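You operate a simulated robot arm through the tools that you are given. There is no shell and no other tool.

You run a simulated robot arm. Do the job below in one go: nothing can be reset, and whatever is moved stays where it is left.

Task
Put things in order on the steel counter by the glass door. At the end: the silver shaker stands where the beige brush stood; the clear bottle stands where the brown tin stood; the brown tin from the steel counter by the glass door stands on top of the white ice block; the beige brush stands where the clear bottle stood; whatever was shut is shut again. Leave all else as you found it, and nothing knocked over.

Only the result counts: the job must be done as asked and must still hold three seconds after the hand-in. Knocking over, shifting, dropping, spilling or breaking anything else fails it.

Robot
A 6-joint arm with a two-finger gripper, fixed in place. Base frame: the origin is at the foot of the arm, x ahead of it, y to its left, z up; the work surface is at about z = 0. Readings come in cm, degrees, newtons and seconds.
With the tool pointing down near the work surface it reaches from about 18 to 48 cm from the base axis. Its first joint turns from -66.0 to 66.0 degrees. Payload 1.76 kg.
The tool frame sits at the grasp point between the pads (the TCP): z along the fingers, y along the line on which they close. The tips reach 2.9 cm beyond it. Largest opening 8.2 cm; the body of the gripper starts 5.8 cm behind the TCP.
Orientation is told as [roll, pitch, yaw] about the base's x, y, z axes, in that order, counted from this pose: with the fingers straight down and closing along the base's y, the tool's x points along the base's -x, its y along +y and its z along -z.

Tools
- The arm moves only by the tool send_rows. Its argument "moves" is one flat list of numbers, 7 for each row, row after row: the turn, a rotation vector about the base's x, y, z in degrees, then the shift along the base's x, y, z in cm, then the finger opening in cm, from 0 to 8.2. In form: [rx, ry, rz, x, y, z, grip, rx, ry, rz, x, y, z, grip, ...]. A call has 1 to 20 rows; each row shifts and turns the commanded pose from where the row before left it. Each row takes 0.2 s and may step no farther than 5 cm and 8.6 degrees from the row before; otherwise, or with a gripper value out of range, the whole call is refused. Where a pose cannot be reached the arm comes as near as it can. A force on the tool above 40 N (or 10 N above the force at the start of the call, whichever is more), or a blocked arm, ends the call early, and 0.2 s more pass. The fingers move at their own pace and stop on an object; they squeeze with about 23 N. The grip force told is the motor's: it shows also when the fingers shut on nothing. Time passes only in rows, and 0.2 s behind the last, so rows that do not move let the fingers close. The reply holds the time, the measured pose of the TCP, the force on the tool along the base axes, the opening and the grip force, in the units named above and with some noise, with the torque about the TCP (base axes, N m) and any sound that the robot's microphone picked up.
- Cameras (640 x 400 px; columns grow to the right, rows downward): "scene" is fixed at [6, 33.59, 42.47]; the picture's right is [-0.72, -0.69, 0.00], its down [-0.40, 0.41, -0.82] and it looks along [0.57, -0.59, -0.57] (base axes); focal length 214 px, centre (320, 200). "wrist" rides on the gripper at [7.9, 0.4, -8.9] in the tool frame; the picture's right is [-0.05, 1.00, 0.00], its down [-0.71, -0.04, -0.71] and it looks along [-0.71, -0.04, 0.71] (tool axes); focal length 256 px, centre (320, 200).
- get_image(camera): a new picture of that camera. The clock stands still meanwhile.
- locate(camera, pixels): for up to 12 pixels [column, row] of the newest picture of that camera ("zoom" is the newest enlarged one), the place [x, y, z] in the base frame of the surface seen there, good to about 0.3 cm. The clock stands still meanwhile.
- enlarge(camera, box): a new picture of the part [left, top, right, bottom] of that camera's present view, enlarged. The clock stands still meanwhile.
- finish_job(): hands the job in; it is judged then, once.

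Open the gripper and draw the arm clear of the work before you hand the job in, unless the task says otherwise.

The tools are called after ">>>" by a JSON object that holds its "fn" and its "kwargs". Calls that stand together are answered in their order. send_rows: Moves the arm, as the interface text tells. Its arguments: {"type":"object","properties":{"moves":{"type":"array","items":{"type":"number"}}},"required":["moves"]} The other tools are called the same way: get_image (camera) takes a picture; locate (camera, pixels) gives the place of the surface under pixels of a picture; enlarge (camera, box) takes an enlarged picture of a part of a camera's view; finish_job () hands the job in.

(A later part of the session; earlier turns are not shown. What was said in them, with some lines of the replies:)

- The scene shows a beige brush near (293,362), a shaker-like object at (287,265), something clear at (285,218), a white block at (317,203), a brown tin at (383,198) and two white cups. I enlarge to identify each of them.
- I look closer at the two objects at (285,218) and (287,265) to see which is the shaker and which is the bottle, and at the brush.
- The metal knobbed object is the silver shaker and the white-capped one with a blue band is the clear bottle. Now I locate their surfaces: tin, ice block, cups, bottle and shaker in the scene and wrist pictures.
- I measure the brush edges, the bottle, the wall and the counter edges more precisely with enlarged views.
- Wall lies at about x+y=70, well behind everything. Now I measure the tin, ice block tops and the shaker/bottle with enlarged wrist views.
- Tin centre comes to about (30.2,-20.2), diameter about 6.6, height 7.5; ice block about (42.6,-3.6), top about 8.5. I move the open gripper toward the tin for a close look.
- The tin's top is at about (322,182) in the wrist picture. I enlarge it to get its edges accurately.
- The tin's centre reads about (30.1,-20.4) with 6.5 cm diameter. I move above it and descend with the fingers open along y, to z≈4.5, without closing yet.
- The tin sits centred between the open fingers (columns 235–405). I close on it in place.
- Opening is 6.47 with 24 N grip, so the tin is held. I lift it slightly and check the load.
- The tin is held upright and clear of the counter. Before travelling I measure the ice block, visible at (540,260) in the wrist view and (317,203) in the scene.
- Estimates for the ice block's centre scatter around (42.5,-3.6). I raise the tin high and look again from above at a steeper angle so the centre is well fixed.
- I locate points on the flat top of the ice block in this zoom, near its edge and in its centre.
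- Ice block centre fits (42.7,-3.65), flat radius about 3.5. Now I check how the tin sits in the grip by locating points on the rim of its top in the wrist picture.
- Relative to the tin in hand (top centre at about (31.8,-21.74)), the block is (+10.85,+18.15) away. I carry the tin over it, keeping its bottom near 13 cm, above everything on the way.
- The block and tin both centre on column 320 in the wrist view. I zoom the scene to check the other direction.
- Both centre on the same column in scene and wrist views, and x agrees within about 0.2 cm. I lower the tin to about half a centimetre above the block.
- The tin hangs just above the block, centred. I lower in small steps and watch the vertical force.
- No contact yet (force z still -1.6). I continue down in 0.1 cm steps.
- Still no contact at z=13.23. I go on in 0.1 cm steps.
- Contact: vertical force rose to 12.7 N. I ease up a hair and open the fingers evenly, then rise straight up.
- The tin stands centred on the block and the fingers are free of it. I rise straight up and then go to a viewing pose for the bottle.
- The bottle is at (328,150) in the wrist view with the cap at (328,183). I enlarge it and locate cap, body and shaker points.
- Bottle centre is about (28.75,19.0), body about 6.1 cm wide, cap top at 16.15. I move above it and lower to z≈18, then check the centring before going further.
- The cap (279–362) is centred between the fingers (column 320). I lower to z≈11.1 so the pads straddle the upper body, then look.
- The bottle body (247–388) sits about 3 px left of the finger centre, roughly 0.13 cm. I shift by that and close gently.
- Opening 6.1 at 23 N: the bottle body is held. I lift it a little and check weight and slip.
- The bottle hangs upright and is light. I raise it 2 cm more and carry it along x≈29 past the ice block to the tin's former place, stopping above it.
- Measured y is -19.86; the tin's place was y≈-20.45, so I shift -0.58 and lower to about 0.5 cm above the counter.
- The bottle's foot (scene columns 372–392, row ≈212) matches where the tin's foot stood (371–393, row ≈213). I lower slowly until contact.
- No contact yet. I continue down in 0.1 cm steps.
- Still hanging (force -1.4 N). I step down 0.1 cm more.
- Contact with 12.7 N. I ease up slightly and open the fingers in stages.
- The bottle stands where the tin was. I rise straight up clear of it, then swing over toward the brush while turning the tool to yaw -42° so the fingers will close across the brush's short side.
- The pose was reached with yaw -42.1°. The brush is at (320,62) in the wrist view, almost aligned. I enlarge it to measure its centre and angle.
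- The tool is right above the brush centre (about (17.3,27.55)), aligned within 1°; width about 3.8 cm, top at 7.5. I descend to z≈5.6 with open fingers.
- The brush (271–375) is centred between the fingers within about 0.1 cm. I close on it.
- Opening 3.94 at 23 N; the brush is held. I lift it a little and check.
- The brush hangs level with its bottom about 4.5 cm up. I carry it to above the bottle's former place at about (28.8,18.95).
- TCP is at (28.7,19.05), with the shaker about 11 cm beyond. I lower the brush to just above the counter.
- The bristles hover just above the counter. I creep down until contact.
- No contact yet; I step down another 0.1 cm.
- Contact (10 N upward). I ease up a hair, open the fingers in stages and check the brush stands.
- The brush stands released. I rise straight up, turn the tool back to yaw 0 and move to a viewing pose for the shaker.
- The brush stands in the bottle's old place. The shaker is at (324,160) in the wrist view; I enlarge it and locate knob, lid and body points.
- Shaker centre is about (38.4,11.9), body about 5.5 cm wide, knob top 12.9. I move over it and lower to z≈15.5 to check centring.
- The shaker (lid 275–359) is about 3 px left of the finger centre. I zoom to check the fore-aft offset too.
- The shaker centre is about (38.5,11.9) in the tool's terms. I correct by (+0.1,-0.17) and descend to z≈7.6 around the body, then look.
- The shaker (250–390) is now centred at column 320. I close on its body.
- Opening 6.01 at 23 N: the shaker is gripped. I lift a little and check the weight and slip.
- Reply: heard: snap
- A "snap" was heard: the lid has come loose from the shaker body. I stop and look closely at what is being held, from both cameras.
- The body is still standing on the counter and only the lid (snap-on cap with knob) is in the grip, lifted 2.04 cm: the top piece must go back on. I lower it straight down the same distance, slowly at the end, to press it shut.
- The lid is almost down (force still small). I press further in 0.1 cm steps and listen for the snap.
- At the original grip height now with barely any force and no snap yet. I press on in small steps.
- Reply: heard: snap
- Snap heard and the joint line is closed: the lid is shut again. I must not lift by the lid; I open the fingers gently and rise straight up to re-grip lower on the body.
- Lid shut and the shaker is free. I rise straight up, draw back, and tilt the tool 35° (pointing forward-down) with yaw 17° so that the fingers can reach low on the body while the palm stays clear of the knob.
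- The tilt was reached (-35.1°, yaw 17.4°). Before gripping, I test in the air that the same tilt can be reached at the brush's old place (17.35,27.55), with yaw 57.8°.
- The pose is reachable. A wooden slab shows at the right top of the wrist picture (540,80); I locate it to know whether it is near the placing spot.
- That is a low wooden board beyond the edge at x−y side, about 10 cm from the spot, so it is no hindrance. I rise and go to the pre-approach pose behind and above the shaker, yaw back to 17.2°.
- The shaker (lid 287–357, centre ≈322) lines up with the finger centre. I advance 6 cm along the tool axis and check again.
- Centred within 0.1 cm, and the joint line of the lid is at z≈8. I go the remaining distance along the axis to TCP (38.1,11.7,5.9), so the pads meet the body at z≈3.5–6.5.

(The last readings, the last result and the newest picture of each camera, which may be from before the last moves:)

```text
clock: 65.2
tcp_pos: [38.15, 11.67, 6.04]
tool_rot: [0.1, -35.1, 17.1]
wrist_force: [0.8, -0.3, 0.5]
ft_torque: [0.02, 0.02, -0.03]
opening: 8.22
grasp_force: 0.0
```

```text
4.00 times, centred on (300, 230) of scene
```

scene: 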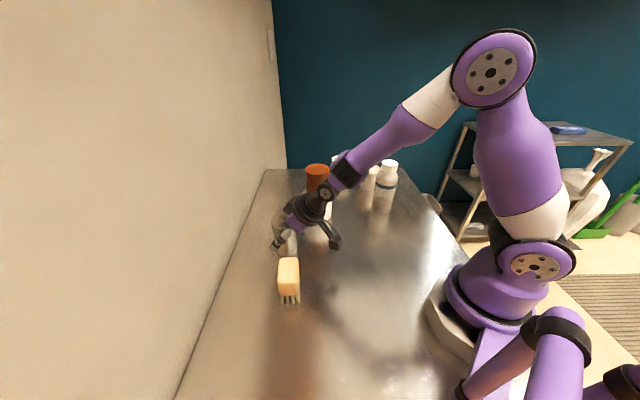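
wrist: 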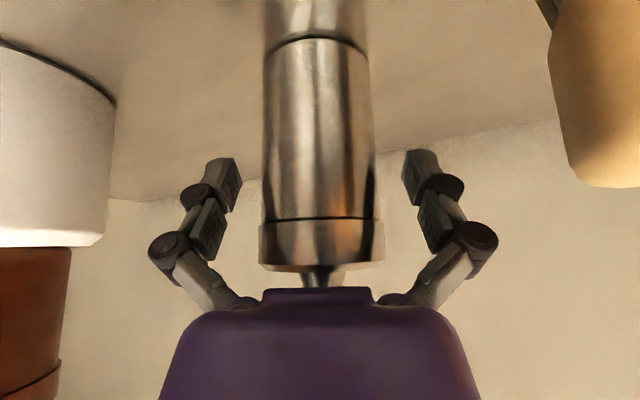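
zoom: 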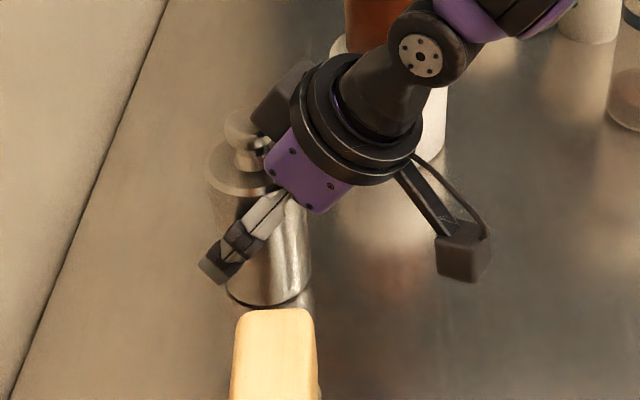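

The lid (258–384) is clearly wider than the body (263–375), so the pads must stay well below z=8. I shift down 0.75 cm and slightly back so the fingers clear the lid's edge when closing, then look again.

>>> {"fn": "send_rows", "kwargs": {"moves": [0, 0, 0, -0.16, -0.04, -0.4, 8.2, 0, 0, 0, 0, 0, -0.35, 8.2, 0, 0, 0, 0, 0, 0, 8.2]}}

>>> {"fn": "get_image", "kwargs": {"camera": "wrist"}}

>>> {"fn": "enlarge", "kwargs": {"camera": "wrist", "box": [220, 100, 420, 300]}}

>>> {"fn": "locate", "kwargs": {"camera": "wrist", "pixels": [[320, 60], [320, 120], [320, 180], [320, 235], [265, 150], [373, 150], [262, 235], [380, 235]]}}

```text
clock: 66.0
tcp_pos: [38.02, 11.62, 5.34]
tool_rot: [0.2, -35.1, 17.2]
wrist_force: [0.4, -0.4, 0.3]
ft_torque: [0.02, 0.03, -0.02]
opening: 8.19
grasp_force: 0.0
```

```text
taken
```

wrist: 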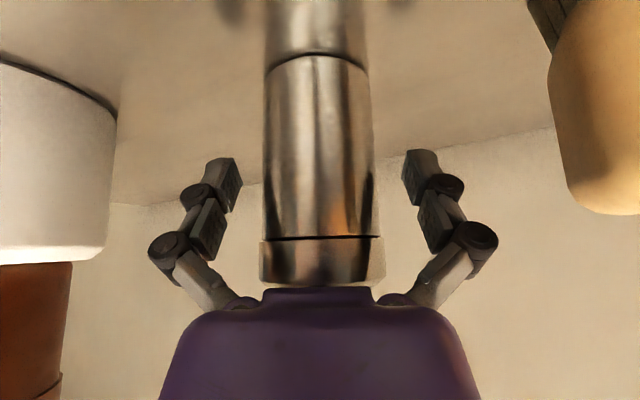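

```text
2.00 times, centred on (320, 200) of wrist
```

zoom: 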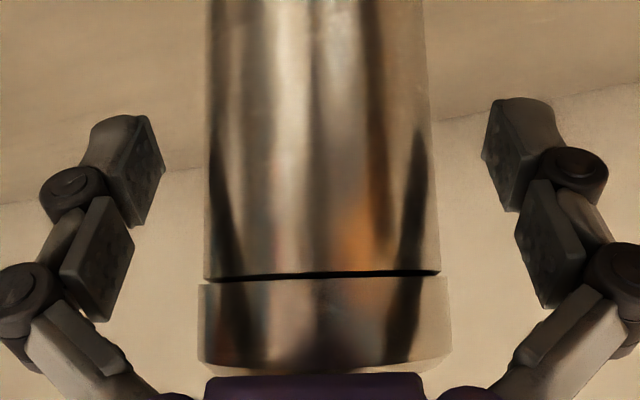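

```text
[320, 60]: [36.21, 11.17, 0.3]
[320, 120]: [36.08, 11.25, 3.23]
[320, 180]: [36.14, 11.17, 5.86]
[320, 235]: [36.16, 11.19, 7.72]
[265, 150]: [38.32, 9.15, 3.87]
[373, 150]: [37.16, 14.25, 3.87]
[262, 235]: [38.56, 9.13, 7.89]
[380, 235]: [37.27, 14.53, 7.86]
```

The joint line sits at z≈8 and the pads will meet the body around z≈4, clear of the lid. Body is centred (264–374). I close gently.

>>> {"fn": "send_rows", "kwargs": {"moves": [0, 0, 0, 0, 0, 0, 7, 0, 0, 0, 0, 0, 0, 6.2, 0, 0, 0, 0, 0, 0, 5.6, 0, 0, 0, 0, 0, 0, 4.0, 0, 0, 0, 0, 0, 0, 4.0, 0, 0, 0, 0, 0, 0, 4.0]}}

>>> {"fn": "get_image", "kwargs": {"camera": "wrist"}}

>>> {"fn": "enlarge", "kwargs": {"camera": "wrist", "box": [220, 100, 420, 300]}}

```text
clock: 67.4
tcp_pos: [38.0, 11.62, 5.34]
tool_rot: [0.2, -35.1, 17.2]
wrist_force: [-1.6, -0.8, 5.0]
ft_torque: [-0.15, 0.05, 0.01]
opening: 5.52
grasp_force: 22.9
```

```text
taken
```

wrist: 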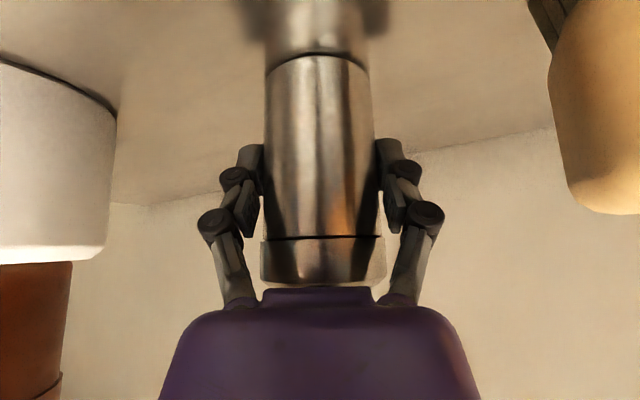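

```text
2.00 times, centred on (320, 200) of wrist
```

zoom: 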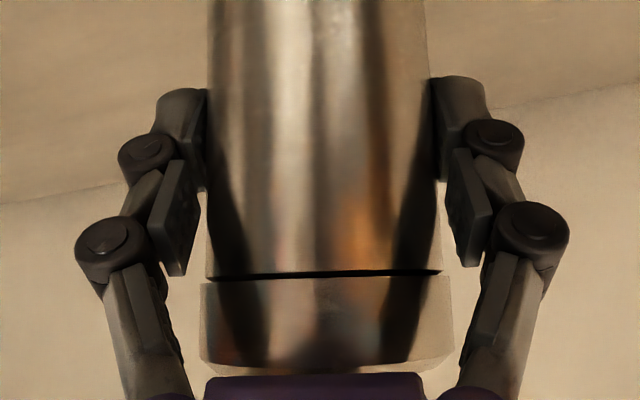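

Opening 5.52: the body is gripped below the lid with the lid untouched. I lift slowly and check that body and lid come up together.

>>> {"fn": "send_rows", "kwargs": {"moves": [0, 0, 0, 0, 0, 0.2, 4.0, 0, 0, 0, 0, 0, 0.3, 4.0, 0, 0, 0, 0, 0, 0.5, 4.0, 0, 0, 0, 0, 0, 0.5, 4.0, 0, 0, 0, 0, 0, 0, 4.0]}}

>>> {"fn": "get_image", "kwargs": {"camera": "wrist"}}

>>> {"fn": "enlarge", "kwargs": {"camera": "scene", "box": [250, 180, 350, 280]}}

```text
clock: 68.6
tcp_pos: [37.94, 11.7, 6.84]
tool_rot: [0.1, -35.1, 17.2]
wrist_force: [-0.2, -0.2, -1.3]
ft_torque: [0.0, 0.04, -0.01]
opening: 5.5
grasp_force: 23.0
```

```text
taken
```

wrist: 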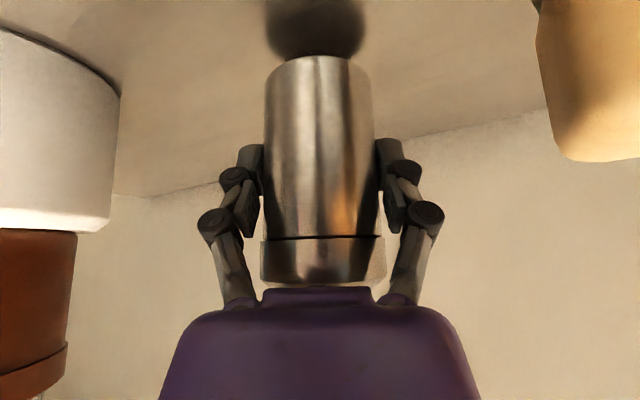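

```text
4.00 times, centred on (300, 230) of scene
```

zoom: 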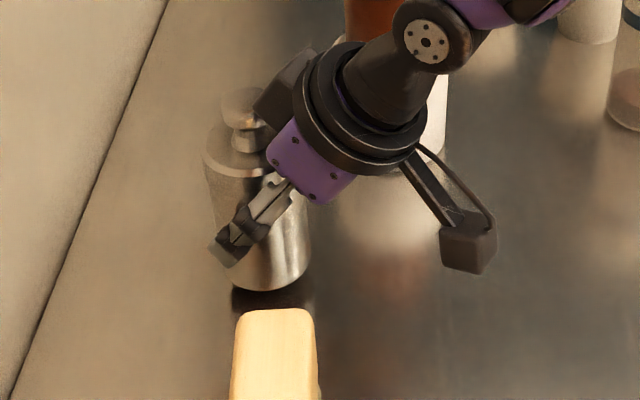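

Lid and body rose together with no snap. I lift 9.5 cm more so the shaker clears the brush, then carry it over to the brush's old place while turning to yaw 57.8°.

>>> {"fn": "send_rows", "kwargs": {"moves": [0, 0, 0, 0, 0, 1.5, 4.0, 0, 0, 0, 0, 0, 2.5, 4.0, 0, 0, 0, 0, 0, 2.5, 4.0, 0, 0, 0, 0, 0, 2.0, 4.0, 0, 0, 0, 0, 0, 1.0, 4.0, 0, 0, 3.0, -1.5, 1.08, 0, 4.0, 0, 0, 5, -2.6, 1.87, 0, 4.0, 0, 0, 5.5, -2.9, 2.09, 0, 4.0, 0, 0, 5.5, -2.9, 2.09, 0, 4.0, 0, 0, 5.5, -2.9, 2.09, 0, 4.0, 0, 0, 5.5, -2.9, 2.09, 0, 4.0, 0, 0, 5.0, -2.6, 1.87, 0, 4.0, 0, 0, 3.6, -1.7, 1.21, 0, 4.0, 0, 0, 2.0, -1.08, 0.77, 0, 4.0, 0, 0, 0, 0, 0, 0, 4.0, 0, 0, 0, 0, 0, 0, 4.0]}}

>>> {"fn": "get_image", "kwargs": {"camera": "wrist"}}

>>> {"fn": "get_image", "kwargs": {"camera": "scene"}}

```text
clock: 72.0
tcp_pos: [16.86, 26.79, 16.3]
tool_rot: [0.1, -35.2, 57.8]
wrist_force: [0.1, 0.7, -2.3]
ft_torque: [-0.02, -0.03, -0.02]
opening: 5.52
grasp_force: 22.8
```

```text
taken
```

wrist: 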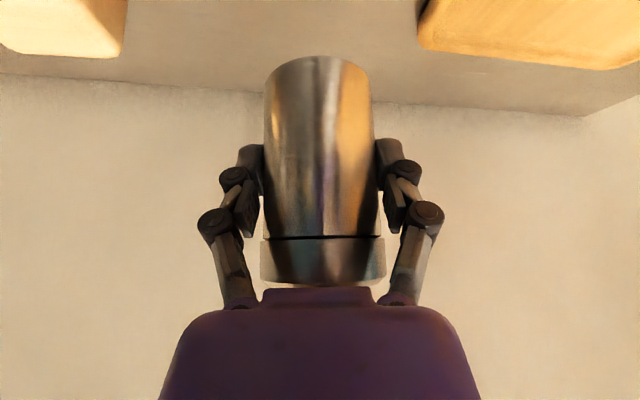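

```text
taken
```

scene: 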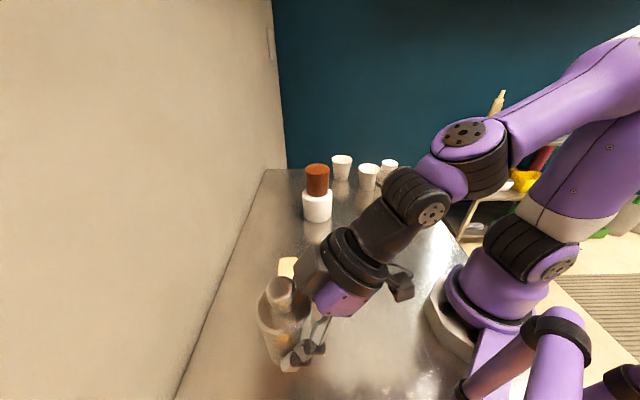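

Arrived at (16.86,26.79,16.3), shaker upright. I lower it to about half a centimetre above the counter.

>>> {"fn": "send_rows", "kwargs": {"moves": [0, 0, 0, 0, 0, -2, 4.0, 0, 0, 0, 0, 0, -2.8, 4.0, 0, 0, 0, 0, 0, -2.5, 4.0, 0, 0, 0, 0, 0, -1.8, 4.0, 0, 0, 0, 0, 0, -0.9, 4.0, 0, 0, 0, 0, 0, -0.4, 4.0, 0, 0, 0, 0, 0, 0, 4.0]}}

>>> {"fn": "get_image", "kwargs": {"camera": "wrist"}}

>>> {"fn": "get_image", "kwargs": {"camera": "scene"}}

>>> {"fn": "enlarge", "kwargs": {"camera": "scene", "box": [220, 300, 380, 400]}}

```text
clock: 73.6
tcp_pos: [16.96, 26.8, 5.9]
tool_rot: [0.0, -35.1, 57.9]
wrist_force: [-0.4, -0.4, -2.7]
ft_torque: [-0.02, 0.02, 0.01]
opening: 5.5
grasp_force: 23.1
```

```text
taken
```

wrist: 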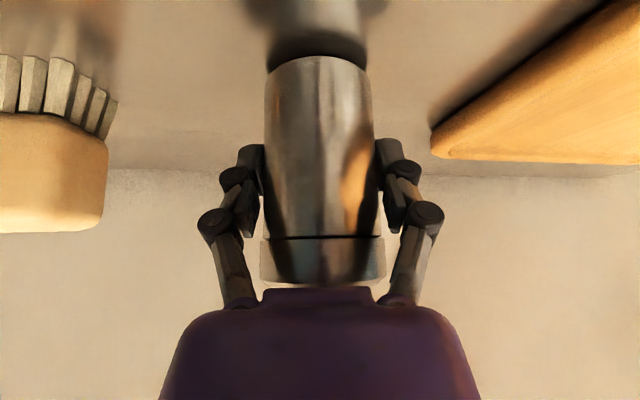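

```text
taken
```

scene: 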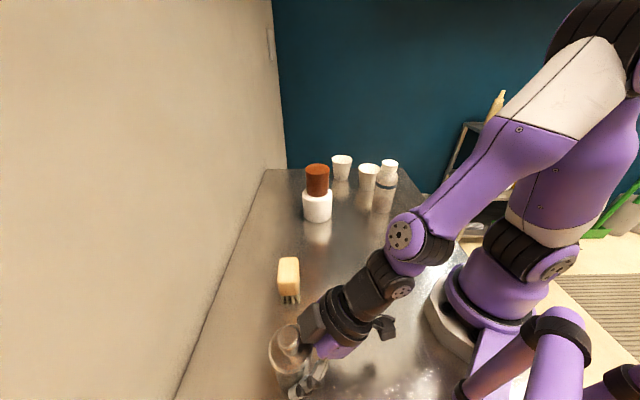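

```text
4.00 times, centred on (300, 350) of scene
```

zoom: 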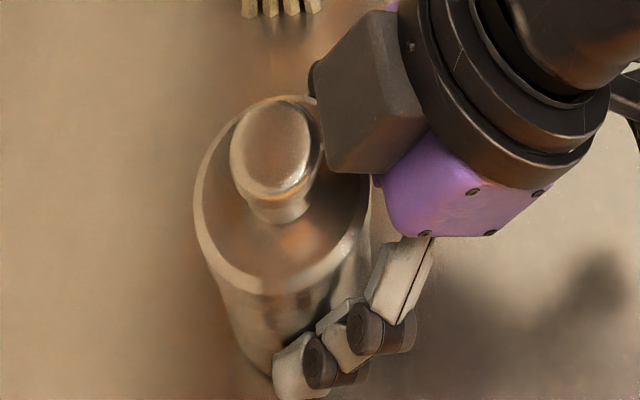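

The shaker hovers about half a centimetre above the spot. I creep down, watching the vertical force (now -2.7 N).

>>> {"fn": "send_rows", "kwargs": {"moves": [0, 0, 0, 0, 0, -0.15, 4.0, 0, 0, 0, 0, 0, -0.15, 4.0, 0, 0, 0, 0, 0, -0.05, 4.0, 0, 0, 0, 0, 0, 0, 4.0]}}

```text
clock: 74.6
tcp_pos: [16.88, 26.98, 5.7]
tool_rot: [0.1, -35.1, 57.8]
wrist_force: [0.3, -0.8, -2.3]
ft_torque: [-0.02, 0.03, -0.02]
opening: 5.52
grasp_force: 23.0
```

No contact yet. I continue in 0.1 cm steps.

>>> {"fn": "send_rows", "kwargs": {"moves": [0, 0, 0, 0, 0, -0.1, 4.0, 0, 0, 0, 0, 0, -0.07, 4.0, 0, 0, 0, 0, 0, 0, 4.0]}}

```text
clock: 75.4
tcp_pos: [16.86, 26.87, 5.38]
tool_rot: [0.1, -35.1, 57.8]
wrist_force: [-0.3, -0.5, -1.7]
ft_torque: [0.0, 0.01, 0.03]
opening: 5.49
grasp_force: 22.8
```

Still hanging by weight. I step down another 0.08 cm.

>>> {"fn": "send_rows", "kwargs": {"moves": [0, 0, 0, 0, 0, -0.08, 4.0, 0, 0, 0, 0, 0, 0, 4.0]}}

```text
clock: 76.0
tcp_pos: [16.88, 26.9, 5.36]
tool_rot: [0.1, -35.1, 57.8]
wrist_force: [-1.8, -0.4, 5.0]
ft_torque: [-0.16, -0.1, -0.05]
opening: 5.51
grasp_force: 22.8
```

Contact: the force turned to +5 N. I open the fingers in stages and look.

>>> {"fn": "send_rows", "kwargs": {"moves": [0, 0, 0, 0, 0, 0, 5.5, 0, 0, 0, 0, 0, 0, 5.8, 0, 0, 0, 0, 0, 0, 6.6, 0, 0, 0, 0, 0, 0, 7.5, 0, 0, 0, 0, 0, 0, 8.2, 0, 0, 0, 0, 0, 0, 8.2]}}

>>> {"fn": "get_image", "kwargs": {"camera": "wrist"}}

>>> {"fn": "enlarge", "kwargs": {"camera": "scene", "box": [220, 300, 380, 400]}}

```text
clock: 77.4
tcp_pos: [16.85, 26.81, 5.39]
tool_rot: [0.1, -35.1, 57.8]
wrist_force: [0.7, -0.4, 0.8]
ft_torque: [0.04, -0.03, -0.01]
opening: 8.18
grasp_force: 0.1
```

```text
taken
```

wrist: 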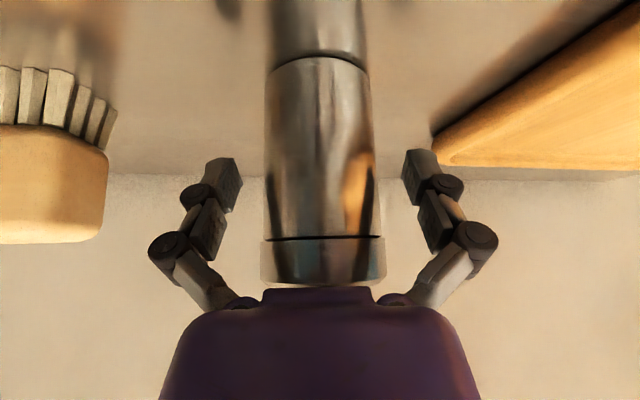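

```text
4.00 times, centred on (300, 350) of scene
```

zoom: 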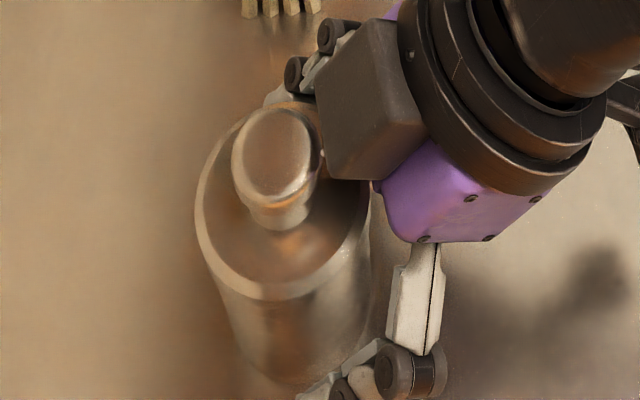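

The shaker stands with its lid shut. I back off 3 cm along the tool axis and then rise vertically well clear.

>>> {"fn": "send_rows", "kwargs": {"moves": [0, 0, 0, -0.15, -0.24, 0.41, 8.2, 0, 0, 0, -0.31, -0.49, 0.82, 8.2, 0, 0, 0, -0.46, -0.73, 1.23, 8.2, 0, 0, 0, 0, 0, 2, 8.2, 0, 0, 0, 0, 0, 3.5, 8.2, 0, 0, 0, 0, 0, 4, 8.2, 0, 0, 0, 0, 0, 4, 8.2, 0, 0, 0, 0, 0, 0, 8.2]}}

>>> {"fn": "get_image", "kwargs": {"camera": "wrist"}}

>>> {"fn": "get_image", "kwargs": {"camera": "scene"}}

```text
clock: 79.2
tcp_pos: [15.86, 25.29, 21.5]
tool_rot: [0.1, -35.0, 57.8]
wrist_force: [-0.4, 0.6, -0.5]
ft_torque: [0.02, 0.01, 0.03]
opening: 8.22
grasp_force: 0.0
```

```text
taken
```

wrist: 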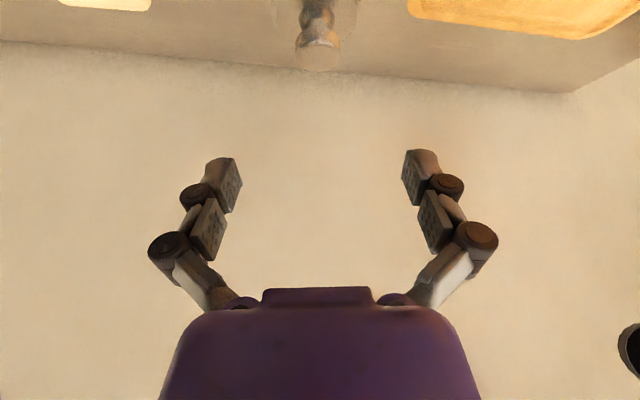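

```text
taken
```

scene: 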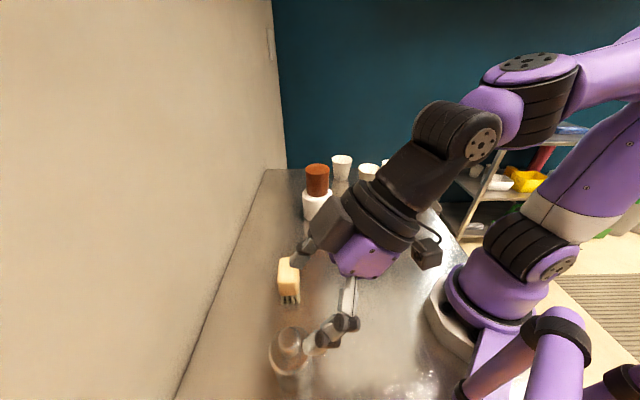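

The shaker is free. I move the arm back to a raised, central pose and undo the yaw and tilt.

>>> {"fn": "send_rows", "kwargs": {"moves": [0, 0, 0, 0, 0, 3, 8.2, 0, 0, -7.22, 1.01, -2.85, 1.0, 8.2, 0, 0, -7.22, 1.01, -2.85, 1.0, 8.2, 0, 0, -7.22, 1.01, -2.85, 1.0, 8.2, 0, 0, -7.22, 1.01, -2.85, 1.0, 8.2, 0, 0, -7.22, 1.01, -2.85, 1.0, 8.2, 0, 0, -7.22, 1.01, -2.85, 1.0, 8.2, 0, 0, -7.22, 1.01, -2.85, 1.0, 8.2, 0, 0, -7.22, 1.01, -2.85, 1.0, 8.2, 0, 7, 0, 0, 0, 0, 8.2, 0, 7, 0, 0, 0, 0, 8.2, 0, 7, 0, 0, 0, 0, 8.2, 0, 7, 0, 0, 0, 0, 8.2, 0, 7, 0, 0, 0, 0, 8.2, 0, 0, 0, 0, 0, 0, 8.2]}}

>>> {"fn": "get_image", "kwargs": {"camera": "wrist"}}

>>> {"fn": "get_image", "kwargs": {"camera": "scene"}}

```text
clock: 82.4
tcp_pos: [25.21, 4.25, 31.65]
tool_rot: [4.1, -7.9, 0.1]
wrist_force: [0.2, 0.0, -0.4]
ft_torque: [0.02, -0.01, 0.05]
opening: 8.22
grasp_force: 0.0
out of reach, approached as far as the arm can: row 13, 14
```

```text
taken
```

wrist: 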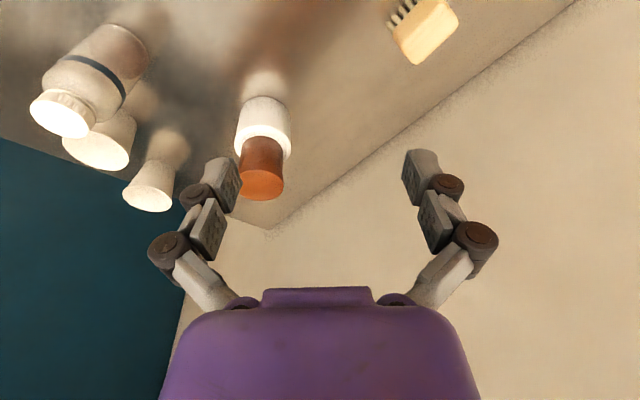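

```text
taken
```

scene: 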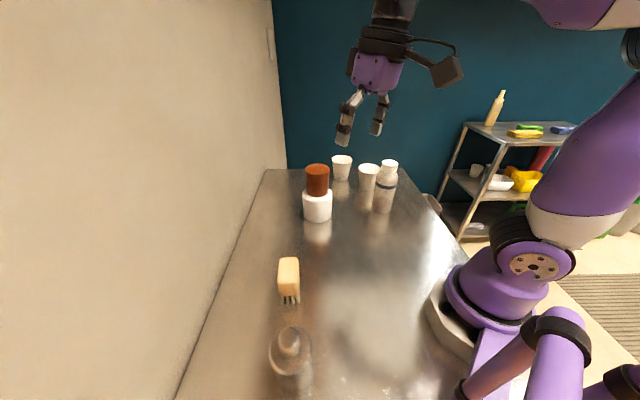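

The arm is clear. I verify the final placement by enlarging each object in the scene and locating it.

>>> {"fn": "enlarge", "kwargs": {"camera": "scene", "box": [220, 240, 380, 400]}}

>>> {"fn": "locate", "kwargs": {"camera": "scene", "pixels": [[290, 335], [290, 352], [300, 385], [289, 262], [289, 280], [289, 300], [317, 170], [317, 190], [384, 208], [389, 163], [342, 158], [369, 168]]}}

>>> {"fn": "enlarge", "kwargs": {"camera": "scene", "box": [280, 140, 420, 230]}}

```text
2.50 times, centred on (300, 320) of scene
```

zoom: 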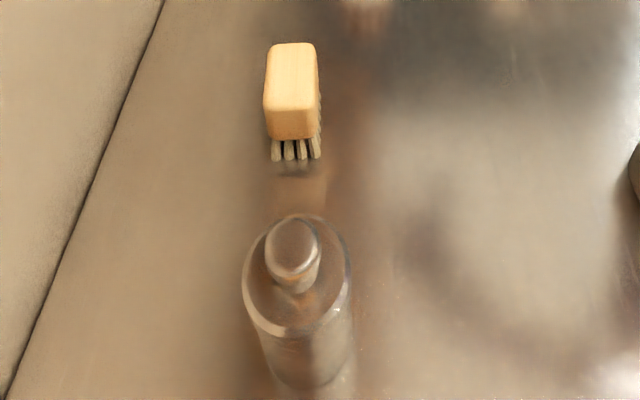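

```text
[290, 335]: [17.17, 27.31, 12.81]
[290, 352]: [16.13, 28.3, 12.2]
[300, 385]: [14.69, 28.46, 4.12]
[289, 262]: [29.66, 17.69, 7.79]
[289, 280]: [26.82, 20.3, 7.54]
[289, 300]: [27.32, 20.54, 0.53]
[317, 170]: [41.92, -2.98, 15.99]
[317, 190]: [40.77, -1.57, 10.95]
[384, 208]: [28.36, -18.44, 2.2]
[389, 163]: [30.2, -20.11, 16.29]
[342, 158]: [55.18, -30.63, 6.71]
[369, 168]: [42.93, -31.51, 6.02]
```

```text
4.44 times, centred on (350, 185) of scene
```

zoom: 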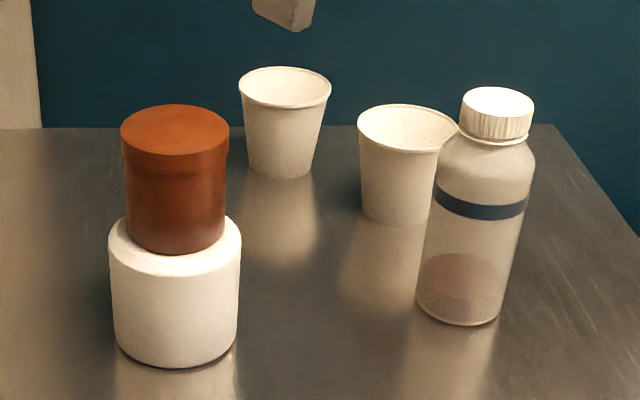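

Everything checks: shaker knob top at about (17.1,27.6,12.8) with the lid shut, brush at the bottle's old place, bottle at (30.2,-20.2) with its cap on, tin upright on the ice block (top at 16.0), cups unmoved. The gripper is open and the arm is clear, so I hand the job in.

>>> {"fn": "finish_job", "kwargs": {}}

```text
The job is handed in.
```

The counter is set out as you asked, and I have handed the job in. In the last pictures everything stood upright, with positions within about 0.3 cm of the targets.

- **Silver shaker:** it stands where the beige brush was, with its lid shut.
- **Clear bottle:** it stands where the brown tin was, with its cap still on.
- **Brown tin:** it stands centred on top of the white ice block.
- **Beige brush:** it stands where the clear bottle was.

The first time I lifted the shaker, its snap-on lid came off and the body stayed standing on the counter. I pressed the lid back down until it snapped shut. I then gripped the body below the lid for the move, and the lid stayed closed.

The two white cups have not moved. The gripper is open and the arm is raised clear of the counter.
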